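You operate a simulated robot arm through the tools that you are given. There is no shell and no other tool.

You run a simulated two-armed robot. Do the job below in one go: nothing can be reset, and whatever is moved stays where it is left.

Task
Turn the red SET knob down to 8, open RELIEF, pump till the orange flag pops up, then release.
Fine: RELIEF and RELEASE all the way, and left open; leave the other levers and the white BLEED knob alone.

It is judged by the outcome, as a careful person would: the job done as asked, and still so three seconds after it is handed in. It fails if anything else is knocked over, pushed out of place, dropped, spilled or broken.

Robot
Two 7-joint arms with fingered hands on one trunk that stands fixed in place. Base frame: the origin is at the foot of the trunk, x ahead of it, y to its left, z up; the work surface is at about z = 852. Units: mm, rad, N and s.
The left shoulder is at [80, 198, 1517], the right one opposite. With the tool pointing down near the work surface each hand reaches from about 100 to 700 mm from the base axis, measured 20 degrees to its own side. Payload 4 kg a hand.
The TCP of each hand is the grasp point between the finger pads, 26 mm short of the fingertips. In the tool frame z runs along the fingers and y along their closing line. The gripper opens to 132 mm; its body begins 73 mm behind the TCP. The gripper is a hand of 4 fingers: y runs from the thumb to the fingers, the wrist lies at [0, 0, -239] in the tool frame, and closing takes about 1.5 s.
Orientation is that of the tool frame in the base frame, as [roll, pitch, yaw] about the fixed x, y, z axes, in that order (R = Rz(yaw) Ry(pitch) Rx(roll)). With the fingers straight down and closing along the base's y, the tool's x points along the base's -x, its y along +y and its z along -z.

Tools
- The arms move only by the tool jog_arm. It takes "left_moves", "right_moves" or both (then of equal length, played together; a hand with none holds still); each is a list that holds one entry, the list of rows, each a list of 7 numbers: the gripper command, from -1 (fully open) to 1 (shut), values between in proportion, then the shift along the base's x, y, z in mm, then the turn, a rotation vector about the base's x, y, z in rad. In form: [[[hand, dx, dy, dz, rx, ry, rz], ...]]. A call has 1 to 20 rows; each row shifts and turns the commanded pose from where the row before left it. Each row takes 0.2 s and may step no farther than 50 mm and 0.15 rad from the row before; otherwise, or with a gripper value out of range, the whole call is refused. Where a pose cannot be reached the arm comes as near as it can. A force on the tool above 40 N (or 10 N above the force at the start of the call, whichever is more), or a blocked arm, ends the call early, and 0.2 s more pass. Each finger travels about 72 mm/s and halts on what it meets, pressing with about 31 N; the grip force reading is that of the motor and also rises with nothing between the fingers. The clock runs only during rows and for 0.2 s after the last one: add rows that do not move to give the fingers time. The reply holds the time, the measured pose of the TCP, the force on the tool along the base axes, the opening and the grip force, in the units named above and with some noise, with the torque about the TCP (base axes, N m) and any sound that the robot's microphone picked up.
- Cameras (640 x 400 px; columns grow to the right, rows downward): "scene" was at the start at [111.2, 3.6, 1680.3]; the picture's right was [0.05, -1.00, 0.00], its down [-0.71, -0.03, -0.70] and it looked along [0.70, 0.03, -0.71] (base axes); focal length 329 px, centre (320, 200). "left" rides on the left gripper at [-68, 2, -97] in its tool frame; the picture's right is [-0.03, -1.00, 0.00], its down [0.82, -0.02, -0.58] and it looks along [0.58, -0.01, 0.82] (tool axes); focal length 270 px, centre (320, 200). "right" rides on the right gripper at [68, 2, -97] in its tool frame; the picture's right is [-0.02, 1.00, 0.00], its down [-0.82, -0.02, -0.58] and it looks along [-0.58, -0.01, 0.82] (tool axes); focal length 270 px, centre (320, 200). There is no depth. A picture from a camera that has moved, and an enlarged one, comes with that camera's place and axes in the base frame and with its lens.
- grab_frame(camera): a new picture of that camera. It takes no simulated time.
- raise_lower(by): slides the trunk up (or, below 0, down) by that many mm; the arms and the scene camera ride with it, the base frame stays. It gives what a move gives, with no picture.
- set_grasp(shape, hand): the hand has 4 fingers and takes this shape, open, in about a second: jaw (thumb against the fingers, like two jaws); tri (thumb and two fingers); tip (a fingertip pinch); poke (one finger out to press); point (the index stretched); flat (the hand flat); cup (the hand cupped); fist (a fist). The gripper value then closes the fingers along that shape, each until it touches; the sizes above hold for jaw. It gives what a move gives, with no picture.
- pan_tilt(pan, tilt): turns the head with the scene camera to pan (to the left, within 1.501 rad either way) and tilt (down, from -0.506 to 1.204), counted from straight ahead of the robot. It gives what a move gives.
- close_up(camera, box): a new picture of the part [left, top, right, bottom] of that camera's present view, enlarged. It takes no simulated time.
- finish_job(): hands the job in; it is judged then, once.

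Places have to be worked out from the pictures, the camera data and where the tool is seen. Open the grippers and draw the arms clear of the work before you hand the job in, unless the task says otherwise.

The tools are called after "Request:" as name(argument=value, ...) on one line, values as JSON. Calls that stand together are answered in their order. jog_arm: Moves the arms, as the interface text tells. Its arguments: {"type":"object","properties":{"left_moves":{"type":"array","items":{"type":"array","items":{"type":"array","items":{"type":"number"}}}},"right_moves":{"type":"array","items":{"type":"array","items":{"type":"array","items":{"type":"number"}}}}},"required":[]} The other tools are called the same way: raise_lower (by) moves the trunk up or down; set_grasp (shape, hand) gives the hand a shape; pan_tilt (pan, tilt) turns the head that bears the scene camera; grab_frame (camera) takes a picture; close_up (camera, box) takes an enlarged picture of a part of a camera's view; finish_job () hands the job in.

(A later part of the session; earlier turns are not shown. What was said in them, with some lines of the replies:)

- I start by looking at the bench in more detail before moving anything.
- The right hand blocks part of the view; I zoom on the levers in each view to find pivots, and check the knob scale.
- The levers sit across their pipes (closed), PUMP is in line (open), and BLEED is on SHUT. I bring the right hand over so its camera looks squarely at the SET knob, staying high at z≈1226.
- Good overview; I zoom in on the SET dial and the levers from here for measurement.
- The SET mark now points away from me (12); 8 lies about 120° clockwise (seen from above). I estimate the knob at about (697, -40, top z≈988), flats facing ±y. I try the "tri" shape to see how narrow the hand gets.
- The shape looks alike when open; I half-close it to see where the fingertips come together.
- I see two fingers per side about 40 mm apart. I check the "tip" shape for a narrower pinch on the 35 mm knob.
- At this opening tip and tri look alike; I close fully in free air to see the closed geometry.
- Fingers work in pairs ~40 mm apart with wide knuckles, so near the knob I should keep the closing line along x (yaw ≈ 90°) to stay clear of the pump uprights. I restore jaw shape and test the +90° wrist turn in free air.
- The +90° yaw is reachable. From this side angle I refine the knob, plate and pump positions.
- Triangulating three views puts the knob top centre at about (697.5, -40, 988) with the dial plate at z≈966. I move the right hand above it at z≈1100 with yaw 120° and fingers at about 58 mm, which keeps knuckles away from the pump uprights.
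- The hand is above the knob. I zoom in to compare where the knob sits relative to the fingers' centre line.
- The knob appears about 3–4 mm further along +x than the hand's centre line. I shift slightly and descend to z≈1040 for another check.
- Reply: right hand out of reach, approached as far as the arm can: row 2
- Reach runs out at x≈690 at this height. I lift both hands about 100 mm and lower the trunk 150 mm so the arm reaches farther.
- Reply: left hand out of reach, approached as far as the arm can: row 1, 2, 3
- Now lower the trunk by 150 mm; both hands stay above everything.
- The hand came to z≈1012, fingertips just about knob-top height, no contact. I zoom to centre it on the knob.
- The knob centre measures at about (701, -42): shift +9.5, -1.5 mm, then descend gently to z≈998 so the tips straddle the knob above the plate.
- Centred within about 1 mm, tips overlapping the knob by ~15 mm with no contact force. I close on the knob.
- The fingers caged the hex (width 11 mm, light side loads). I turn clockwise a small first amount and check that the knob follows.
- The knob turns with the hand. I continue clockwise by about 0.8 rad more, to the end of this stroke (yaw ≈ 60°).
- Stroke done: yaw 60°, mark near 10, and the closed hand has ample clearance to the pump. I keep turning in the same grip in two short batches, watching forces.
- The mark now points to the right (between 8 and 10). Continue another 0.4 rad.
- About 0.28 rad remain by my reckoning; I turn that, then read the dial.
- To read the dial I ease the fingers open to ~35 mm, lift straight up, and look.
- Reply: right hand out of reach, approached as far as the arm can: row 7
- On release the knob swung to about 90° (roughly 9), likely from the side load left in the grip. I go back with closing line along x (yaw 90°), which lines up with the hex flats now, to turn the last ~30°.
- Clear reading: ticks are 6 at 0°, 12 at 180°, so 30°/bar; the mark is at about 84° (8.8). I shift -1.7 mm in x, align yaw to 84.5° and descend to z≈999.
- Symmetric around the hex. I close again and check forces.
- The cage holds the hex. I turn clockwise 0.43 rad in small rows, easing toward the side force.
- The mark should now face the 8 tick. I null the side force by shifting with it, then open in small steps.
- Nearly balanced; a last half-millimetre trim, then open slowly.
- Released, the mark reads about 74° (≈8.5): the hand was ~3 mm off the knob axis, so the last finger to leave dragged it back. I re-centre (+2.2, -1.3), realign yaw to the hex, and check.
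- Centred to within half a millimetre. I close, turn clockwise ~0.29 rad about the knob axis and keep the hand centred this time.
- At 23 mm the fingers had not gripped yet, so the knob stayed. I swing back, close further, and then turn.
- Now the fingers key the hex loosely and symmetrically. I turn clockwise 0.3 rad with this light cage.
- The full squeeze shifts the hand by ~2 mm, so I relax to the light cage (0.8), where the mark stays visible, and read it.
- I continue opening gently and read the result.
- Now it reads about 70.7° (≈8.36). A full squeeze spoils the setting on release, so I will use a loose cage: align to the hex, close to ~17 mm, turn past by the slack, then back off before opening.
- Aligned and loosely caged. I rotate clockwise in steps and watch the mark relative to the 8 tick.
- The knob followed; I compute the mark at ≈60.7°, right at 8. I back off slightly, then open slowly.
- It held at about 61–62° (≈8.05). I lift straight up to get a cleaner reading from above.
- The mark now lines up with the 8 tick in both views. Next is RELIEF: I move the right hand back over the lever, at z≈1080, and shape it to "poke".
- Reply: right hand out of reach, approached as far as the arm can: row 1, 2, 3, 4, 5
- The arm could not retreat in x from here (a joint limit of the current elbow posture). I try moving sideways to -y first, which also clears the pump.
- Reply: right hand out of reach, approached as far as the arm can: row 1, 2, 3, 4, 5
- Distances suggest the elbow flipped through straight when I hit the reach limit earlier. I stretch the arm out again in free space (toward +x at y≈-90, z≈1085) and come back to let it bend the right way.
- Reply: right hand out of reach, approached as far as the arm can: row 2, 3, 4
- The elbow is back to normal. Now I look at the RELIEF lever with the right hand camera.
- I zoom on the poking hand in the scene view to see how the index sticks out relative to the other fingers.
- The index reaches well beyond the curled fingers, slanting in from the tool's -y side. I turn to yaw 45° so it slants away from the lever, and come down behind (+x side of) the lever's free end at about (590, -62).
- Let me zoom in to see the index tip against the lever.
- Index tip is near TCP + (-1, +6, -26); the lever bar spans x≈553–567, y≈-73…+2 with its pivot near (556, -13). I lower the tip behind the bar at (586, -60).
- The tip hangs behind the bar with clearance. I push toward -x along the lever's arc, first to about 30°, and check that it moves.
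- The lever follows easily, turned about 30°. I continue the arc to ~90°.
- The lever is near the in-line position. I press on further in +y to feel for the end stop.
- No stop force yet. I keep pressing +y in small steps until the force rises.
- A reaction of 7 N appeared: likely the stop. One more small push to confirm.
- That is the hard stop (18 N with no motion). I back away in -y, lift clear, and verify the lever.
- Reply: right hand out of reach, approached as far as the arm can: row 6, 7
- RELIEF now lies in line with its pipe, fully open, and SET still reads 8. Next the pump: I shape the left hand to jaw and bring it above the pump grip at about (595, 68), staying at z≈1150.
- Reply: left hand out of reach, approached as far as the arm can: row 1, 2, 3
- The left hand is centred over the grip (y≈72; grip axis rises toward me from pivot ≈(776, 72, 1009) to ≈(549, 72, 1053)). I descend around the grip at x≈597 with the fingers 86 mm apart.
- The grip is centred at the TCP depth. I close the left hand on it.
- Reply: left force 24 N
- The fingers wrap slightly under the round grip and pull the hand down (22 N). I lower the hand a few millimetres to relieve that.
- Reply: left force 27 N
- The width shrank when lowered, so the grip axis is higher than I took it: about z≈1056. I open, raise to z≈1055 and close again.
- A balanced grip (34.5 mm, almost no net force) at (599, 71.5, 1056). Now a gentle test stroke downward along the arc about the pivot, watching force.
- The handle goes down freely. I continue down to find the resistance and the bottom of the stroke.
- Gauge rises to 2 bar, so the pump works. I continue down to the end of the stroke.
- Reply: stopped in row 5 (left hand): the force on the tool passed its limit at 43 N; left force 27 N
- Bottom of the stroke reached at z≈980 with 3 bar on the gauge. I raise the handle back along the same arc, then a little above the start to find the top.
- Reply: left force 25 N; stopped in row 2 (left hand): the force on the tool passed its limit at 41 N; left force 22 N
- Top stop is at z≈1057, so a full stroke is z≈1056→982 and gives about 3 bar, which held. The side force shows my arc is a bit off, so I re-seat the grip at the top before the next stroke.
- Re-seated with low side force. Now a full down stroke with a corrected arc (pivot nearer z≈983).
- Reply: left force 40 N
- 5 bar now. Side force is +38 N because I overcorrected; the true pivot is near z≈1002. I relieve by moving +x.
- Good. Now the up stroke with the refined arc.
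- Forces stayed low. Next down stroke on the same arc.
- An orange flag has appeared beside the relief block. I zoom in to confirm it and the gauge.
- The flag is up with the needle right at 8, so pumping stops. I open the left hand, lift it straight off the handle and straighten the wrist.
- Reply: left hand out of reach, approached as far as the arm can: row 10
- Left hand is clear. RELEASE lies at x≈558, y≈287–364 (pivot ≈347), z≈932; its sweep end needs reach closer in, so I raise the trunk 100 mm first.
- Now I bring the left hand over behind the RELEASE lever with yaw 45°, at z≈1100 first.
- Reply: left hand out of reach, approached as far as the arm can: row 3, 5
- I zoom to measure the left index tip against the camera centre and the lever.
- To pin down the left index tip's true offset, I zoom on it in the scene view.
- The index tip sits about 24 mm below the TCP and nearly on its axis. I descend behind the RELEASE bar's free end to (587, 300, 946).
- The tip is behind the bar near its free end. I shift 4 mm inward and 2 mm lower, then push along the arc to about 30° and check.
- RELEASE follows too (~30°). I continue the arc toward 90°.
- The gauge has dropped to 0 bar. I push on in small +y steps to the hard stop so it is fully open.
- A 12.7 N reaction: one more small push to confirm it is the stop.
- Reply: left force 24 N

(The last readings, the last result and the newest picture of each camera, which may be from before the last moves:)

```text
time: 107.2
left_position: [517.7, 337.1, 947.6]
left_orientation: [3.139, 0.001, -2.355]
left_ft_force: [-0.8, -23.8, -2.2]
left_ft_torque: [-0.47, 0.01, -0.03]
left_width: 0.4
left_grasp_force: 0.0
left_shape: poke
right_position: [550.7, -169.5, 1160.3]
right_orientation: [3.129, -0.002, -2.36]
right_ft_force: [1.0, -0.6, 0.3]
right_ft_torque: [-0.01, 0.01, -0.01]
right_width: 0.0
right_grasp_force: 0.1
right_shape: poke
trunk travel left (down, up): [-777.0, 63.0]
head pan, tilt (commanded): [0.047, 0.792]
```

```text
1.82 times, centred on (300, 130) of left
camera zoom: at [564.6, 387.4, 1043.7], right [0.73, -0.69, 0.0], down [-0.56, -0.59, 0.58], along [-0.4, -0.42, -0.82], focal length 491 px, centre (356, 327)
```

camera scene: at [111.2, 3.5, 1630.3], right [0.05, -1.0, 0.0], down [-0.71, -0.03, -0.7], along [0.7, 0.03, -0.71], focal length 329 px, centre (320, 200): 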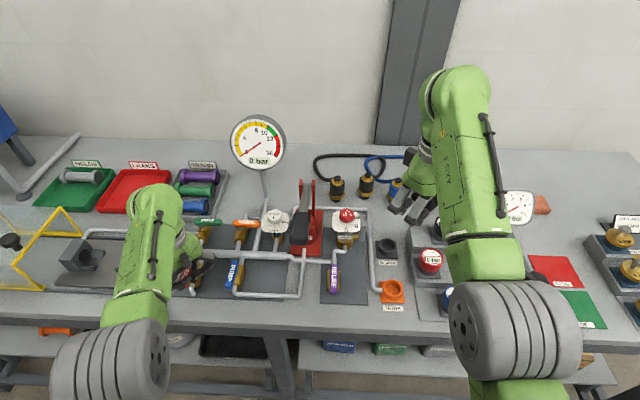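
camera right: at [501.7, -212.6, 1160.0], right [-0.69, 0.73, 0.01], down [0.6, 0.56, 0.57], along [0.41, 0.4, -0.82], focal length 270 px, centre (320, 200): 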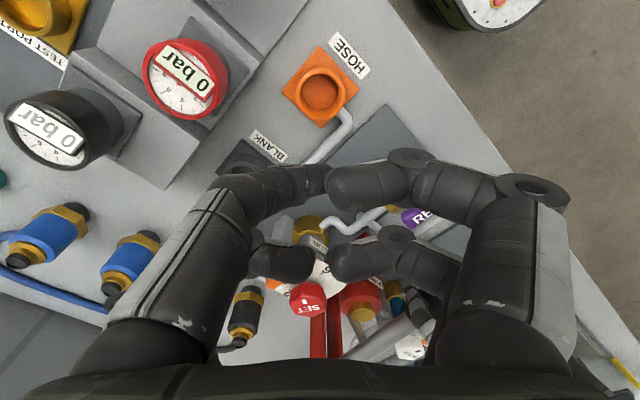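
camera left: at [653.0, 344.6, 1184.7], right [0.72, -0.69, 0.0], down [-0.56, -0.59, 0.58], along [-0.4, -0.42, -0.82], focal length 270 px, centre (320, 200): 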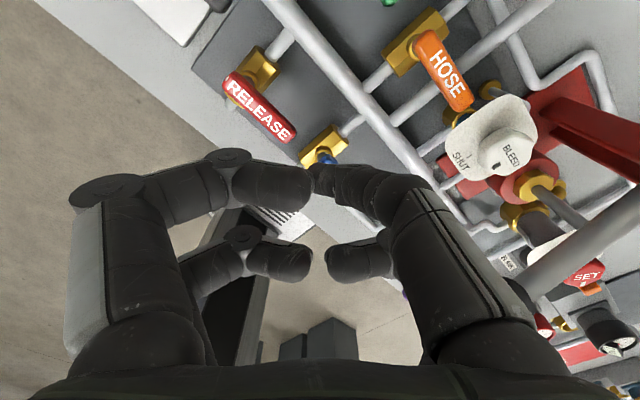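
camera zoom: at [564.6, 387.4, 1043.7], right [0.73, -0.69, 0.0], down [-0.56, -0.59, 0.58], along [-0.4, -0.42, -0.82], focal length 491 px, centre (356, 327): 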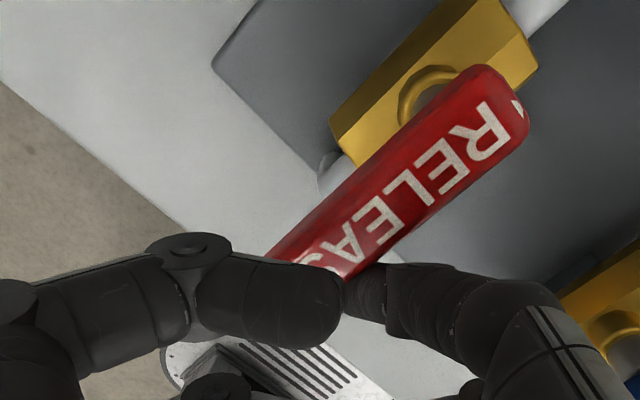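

That is the stop (24 N, no motion). I back off in -y, lift clear, and move both hands away from the work.

Request:
jog_arm(left_moves=[[[-1, 0, -5, 0, 0, 0, 0], [-1, 0, -10, 0, 0, 0, 0], [-1, 0, -5, 10, 0, 0, 0], [-1, 0, 0, 30, 0, 0, 0], [-1, 5, 0, 40, 0, 0, 0], [-1, 8, 5, 40, 0, 0, 0], [-1, 10, 15, 30, 0, 0, 0], [-1, 10, 20, 20, 0, 0, 0], [-1, 10, 20, 10, 0, 0, 0], [-1, 0, 0, 0, 0, 0, 0]]])

Request:
grab_frame(camera="scene")

Request:
close_up(camera="scene", box=[170, 190, 390, 310])

Request:
close_up(camera="scene", box=[310, 190, 390, 260])

```text
time: 109.5
left_position: [560.7, 381.5, 1127.4]
left_orientation: [3.138, -0.001, -2.355]
left_ft_force: [1.0, 0.1, -0.8]
left_ft_torque: [0.03, 0.0, -0.02]
left_width: 0.1
left_grasp_force: 0.0
left_shape: poke
right_position: [551.1, -164.5, 1161.1]
right_orientation: [3.134, -0.005, -2.358]
right_ft_force: [0.3, 0.8, 0.5]
right_ft_torque: [-0.04, -0.01, -0.03]
right_width: 0.2
right_grasp_force: 0.0
right_shape: poke
trunk travel left (down, up): [-777.0, 63.0]
head pan, tilt (commanded): [0.047, 0.792]
```

```text
taken
camera scene: at [111.0, 3.1, 1630.4], right [0.05, -1.0, 0.0], down [-0.71, -0.03, -0.7], along [0.7, 0.03, -0.71], focal length 329 px, centre (320, 200)
```

scene: 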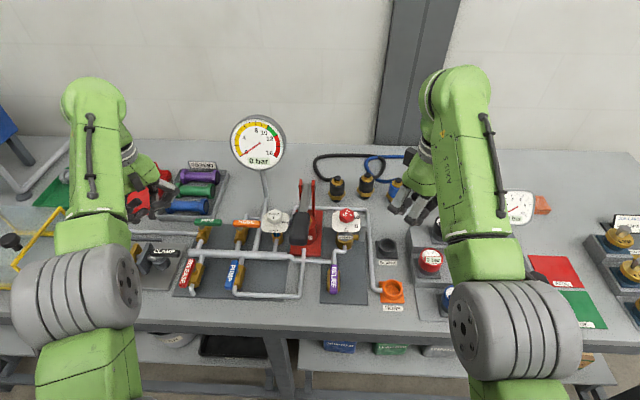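

```text
2.91 times, centred on (280, 250) of scene
camera zoom: at [111.0, 3.1, 1630.4], right [0.05, -1.0, 0.0], down [-0.71, -0.03, -0.7], along [0.7, 0.03, -0.71], focal length 956 px, centre (436, 54)
```

zoom: 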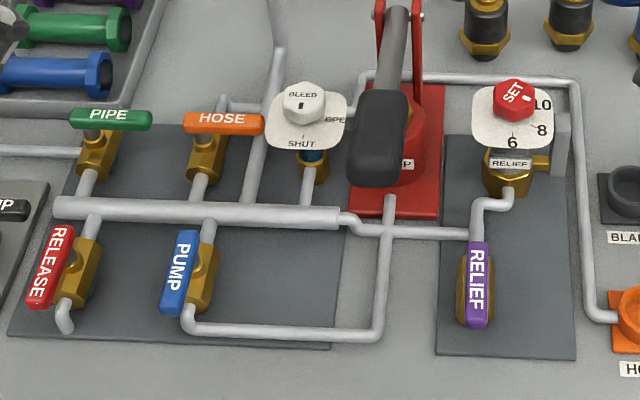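

```text
5.71 times, centred on (350, 225) of scene
camera zoom: at [111.0, 3.1, 1630.4], right [0.05, -1.0, 0.0], down [-0.71, -0.03, -0.7], along [0.7, 0.03, -0.71], focal length 1878 px, centre (149, 57)
```

zoom: 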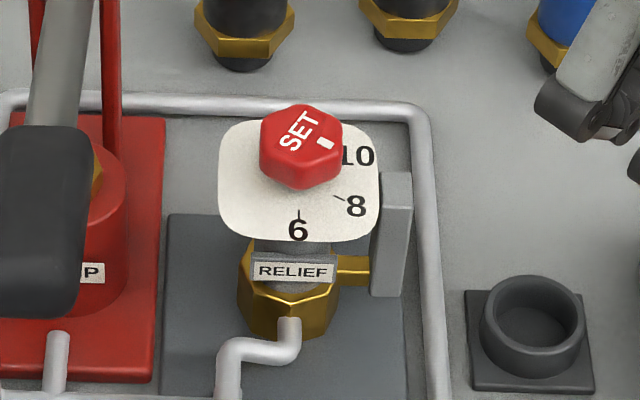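

All looks right: RELEASE and RELIEF in line (open), gauge 0 bar, BLEED, PIPE, HOSE, PUMP untouched. I check the dial once more through the right hand camera before parking.

Request:
grab_frame(camera="right")

Request:
close_up(camera="scene", box=[325, 200, 375, 240])

Request:
close_up(camera="scene", box=[100, 160, 280, 300])

```text
taken
camera right: at [503.1, -213.0, 1259.3], right [-0.69, 0.73, 0.01], down [0.6, 0.56, 0.57], along [0.41, 0.4, -0.82], focal length 270 px, centre (320, 200)
```

right: 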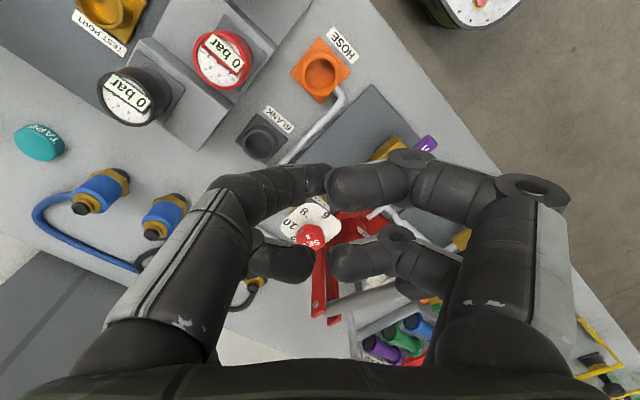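

```text
10.00 times, centred on (350, 220) of scene
camera zoom: at [111.0, 3.1, 1630.4], right [0.05, -1.0, 0.0], down [-0.71, -0.03, -0.7], along [0.7, 0.03, -0.71], focal length 3286 px, centre (20, 0)
```

zoom: 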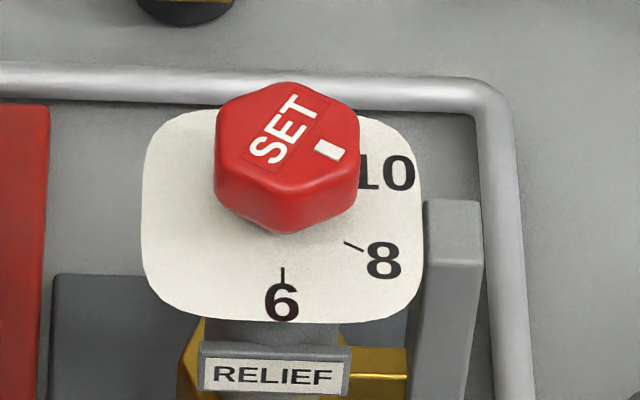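

```text
2.86 times, centred on (190, 230) of scene
camera zoom: at [111.0, 3.1, 1630.4], right [0.05, -1.0, 0.0], down [-0.71, -0.03, -0.7], along [0.7, 0.03, -0.71], focal length 939 px, centre (691, 114)
```

zoom: 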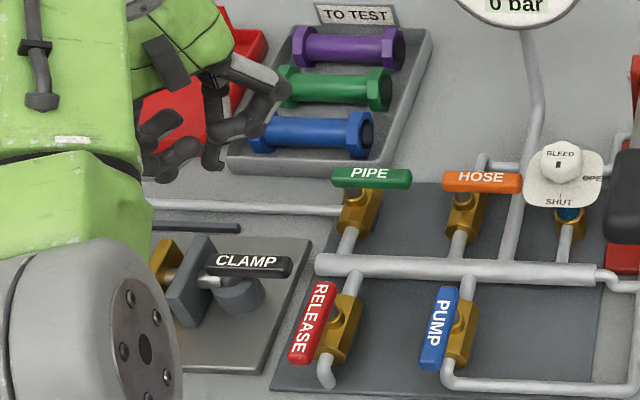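

The dial reads 8 from this angle too (mark ≈58–60°). I open both hands into jaw shape at their clear, high positions and take a last look.

Request:
set_grasp(hand="left", shape="jaw")

Request:
set_grasp(hand="right", shape="jaw")

Request:
jog_arm(left_moves=[[[-1, 5, 10, 0, 0, 0, 0], [-1, 5, 10, 0, 0, 0, 0], [-1, 0, 0, 0, 0, 0, 0]]], right_moves=[[[-1, 5, -15, 0, 0, 0, 0], [-1, 5, -15, 0, 0, 0, 0], [-1, 0, 0, 0, 0, 0, 0]]])

Request:
grab_frame(camera="scene")

Request:
close_up(camera="scene", box=[170, 110, 410, 310])

```text
time: 110.3
left_position: [560.0, 382.0, 1127.0]
left_orientation: [3.138, -0.001, -2.353]
left_ft_force: [-0.7, -0.3, -0.2]
left_ft_torque: [0.03, -0.01, -0.03]
left_width: 131.8
left_grasp_force: 0.1
left_shape: jaw
right_position: [551.3, -164.5, 1162.3]
right_orientation: [3.133, -0.006, -2.358]
right_ft_force: [0.0, 0.0, -0.2]
right_ft_torque: [0.02, 0.03, -0.02]
right_width: 0.1
right_grasp_force: 0.1
right_shape: poke
trunk travel left (down, up): [-777.0, 63.0]
head pan, tilt (commanded): [0.047, 0.792]
```

```text
time: 111.2
left_position: [560.5, 382.2, 1127.1]
left_orientation: [3.138, -0.001, -2.355]
left_ft_force: [0.3, 0.8, 0.6]
left_ft_torque: [-0.01, -0.02, 0.02]
left_width: 132.0
left_grasp_force: 0.0
left_shape: jaw
right_position: [549.9, -166.2, 1161.5]
right_orientation: [3.132, -0.003, -2.357]
right_ft_force: [0.5, -0.6, -0.3]
right_ft_torque: [-0.01, 0.02, -0.03]
right_width: 131.7
right_grasp_force: 0.0
right_shape: jaw
trunk travel left (down, up): [-777.0, 63.0]
head pan, tilt (commanded): [0.047, 0.792]
```

```text
time: 112.0
left_position: [571.2, 400.8, 1126.7]
left_orientation: [3.139, -0.002, -2.353]
left_ft_force: [0.3, 0.4, -0.3]
left_ft_torque: [-0.01, 0.0, 0.04]
left_width: 132.0
left_grasp_force: 0.1
left_shape: jaw
right_position: [560.2, -194.7, 1163.3]
right_orientation: [3.133, -0.006, -2.361]
right_ft_force: [-0.5, -0.9, 0.8]
right_ft_torque: [0.03, 0.02, -0.02]
right_width: 131.7
right_grasp_force: 0.0
right_shape: jaw
trunk travel left (down, up): [-777.0, 63.0]
head pan, tilt (commanded): [0.047, 0.792]
```

```text
taken
camera scene: at [110.8, 3.7, 1630.4], right [0.05, -1.0, 0.0], down [-0.71, -0.03, -0.7], along [0.7, 0.03, -0.71], focal length 329 px, centre (320, 200)
```

scene: 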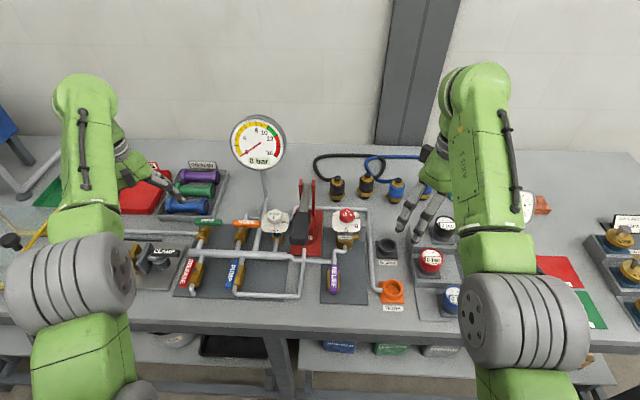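

```text
2.00 times, centred on (290, 210) of scene
camera zoom: at [110.8, 3.7, 1630.4], right [0.05, -1.0, 0.0], down [-0.71, -0.03, -0.7], along [0.7, 0.03, -0.71], focal length 657 px, centre (380, 180)
```

zoom: 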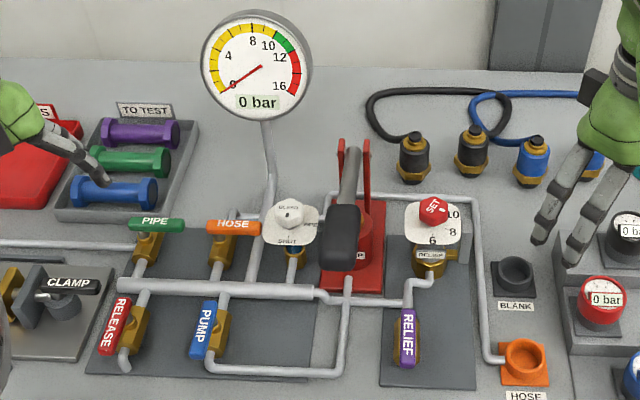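

Everything is as asked. SET is at 8, and RELIEF and RELEASE are fully open. The flag popped at about 8 bar, and the pressure has been released to 0 bar. The other levers and BLEED are untouched, and both hands are open and clear, so I hand the job in.

Request:
finish_job()

```text
The job is handed in.
```

The job is done and handed in:

- **SET:** the knob is turned down to 8. My last reading of the mark was within about 0.1 of the 8 tick.
- **RELIEF:** the lever is opened to its hard stop and left in line with its pipe.
- **Pumping:** the orange flag came up on the third stroke with the needle at 8. The gauge's digital readout said 7 bar.
- **RELEASE:** the lever is opened to its hard stop and left open. The gauge is back at 0 bar, and the flag has gone back down with the pressure.

The last picture shows BLEED, PIPE, HOSE, PUMP and CLAMP unchanged, and nothing knocked over. Both hands are open and clear of the work.

Getting SET to 8 took several tries. The knob swung back as I let go of it, so I re-gripped lightly, made the last turn and backed off before releasing.
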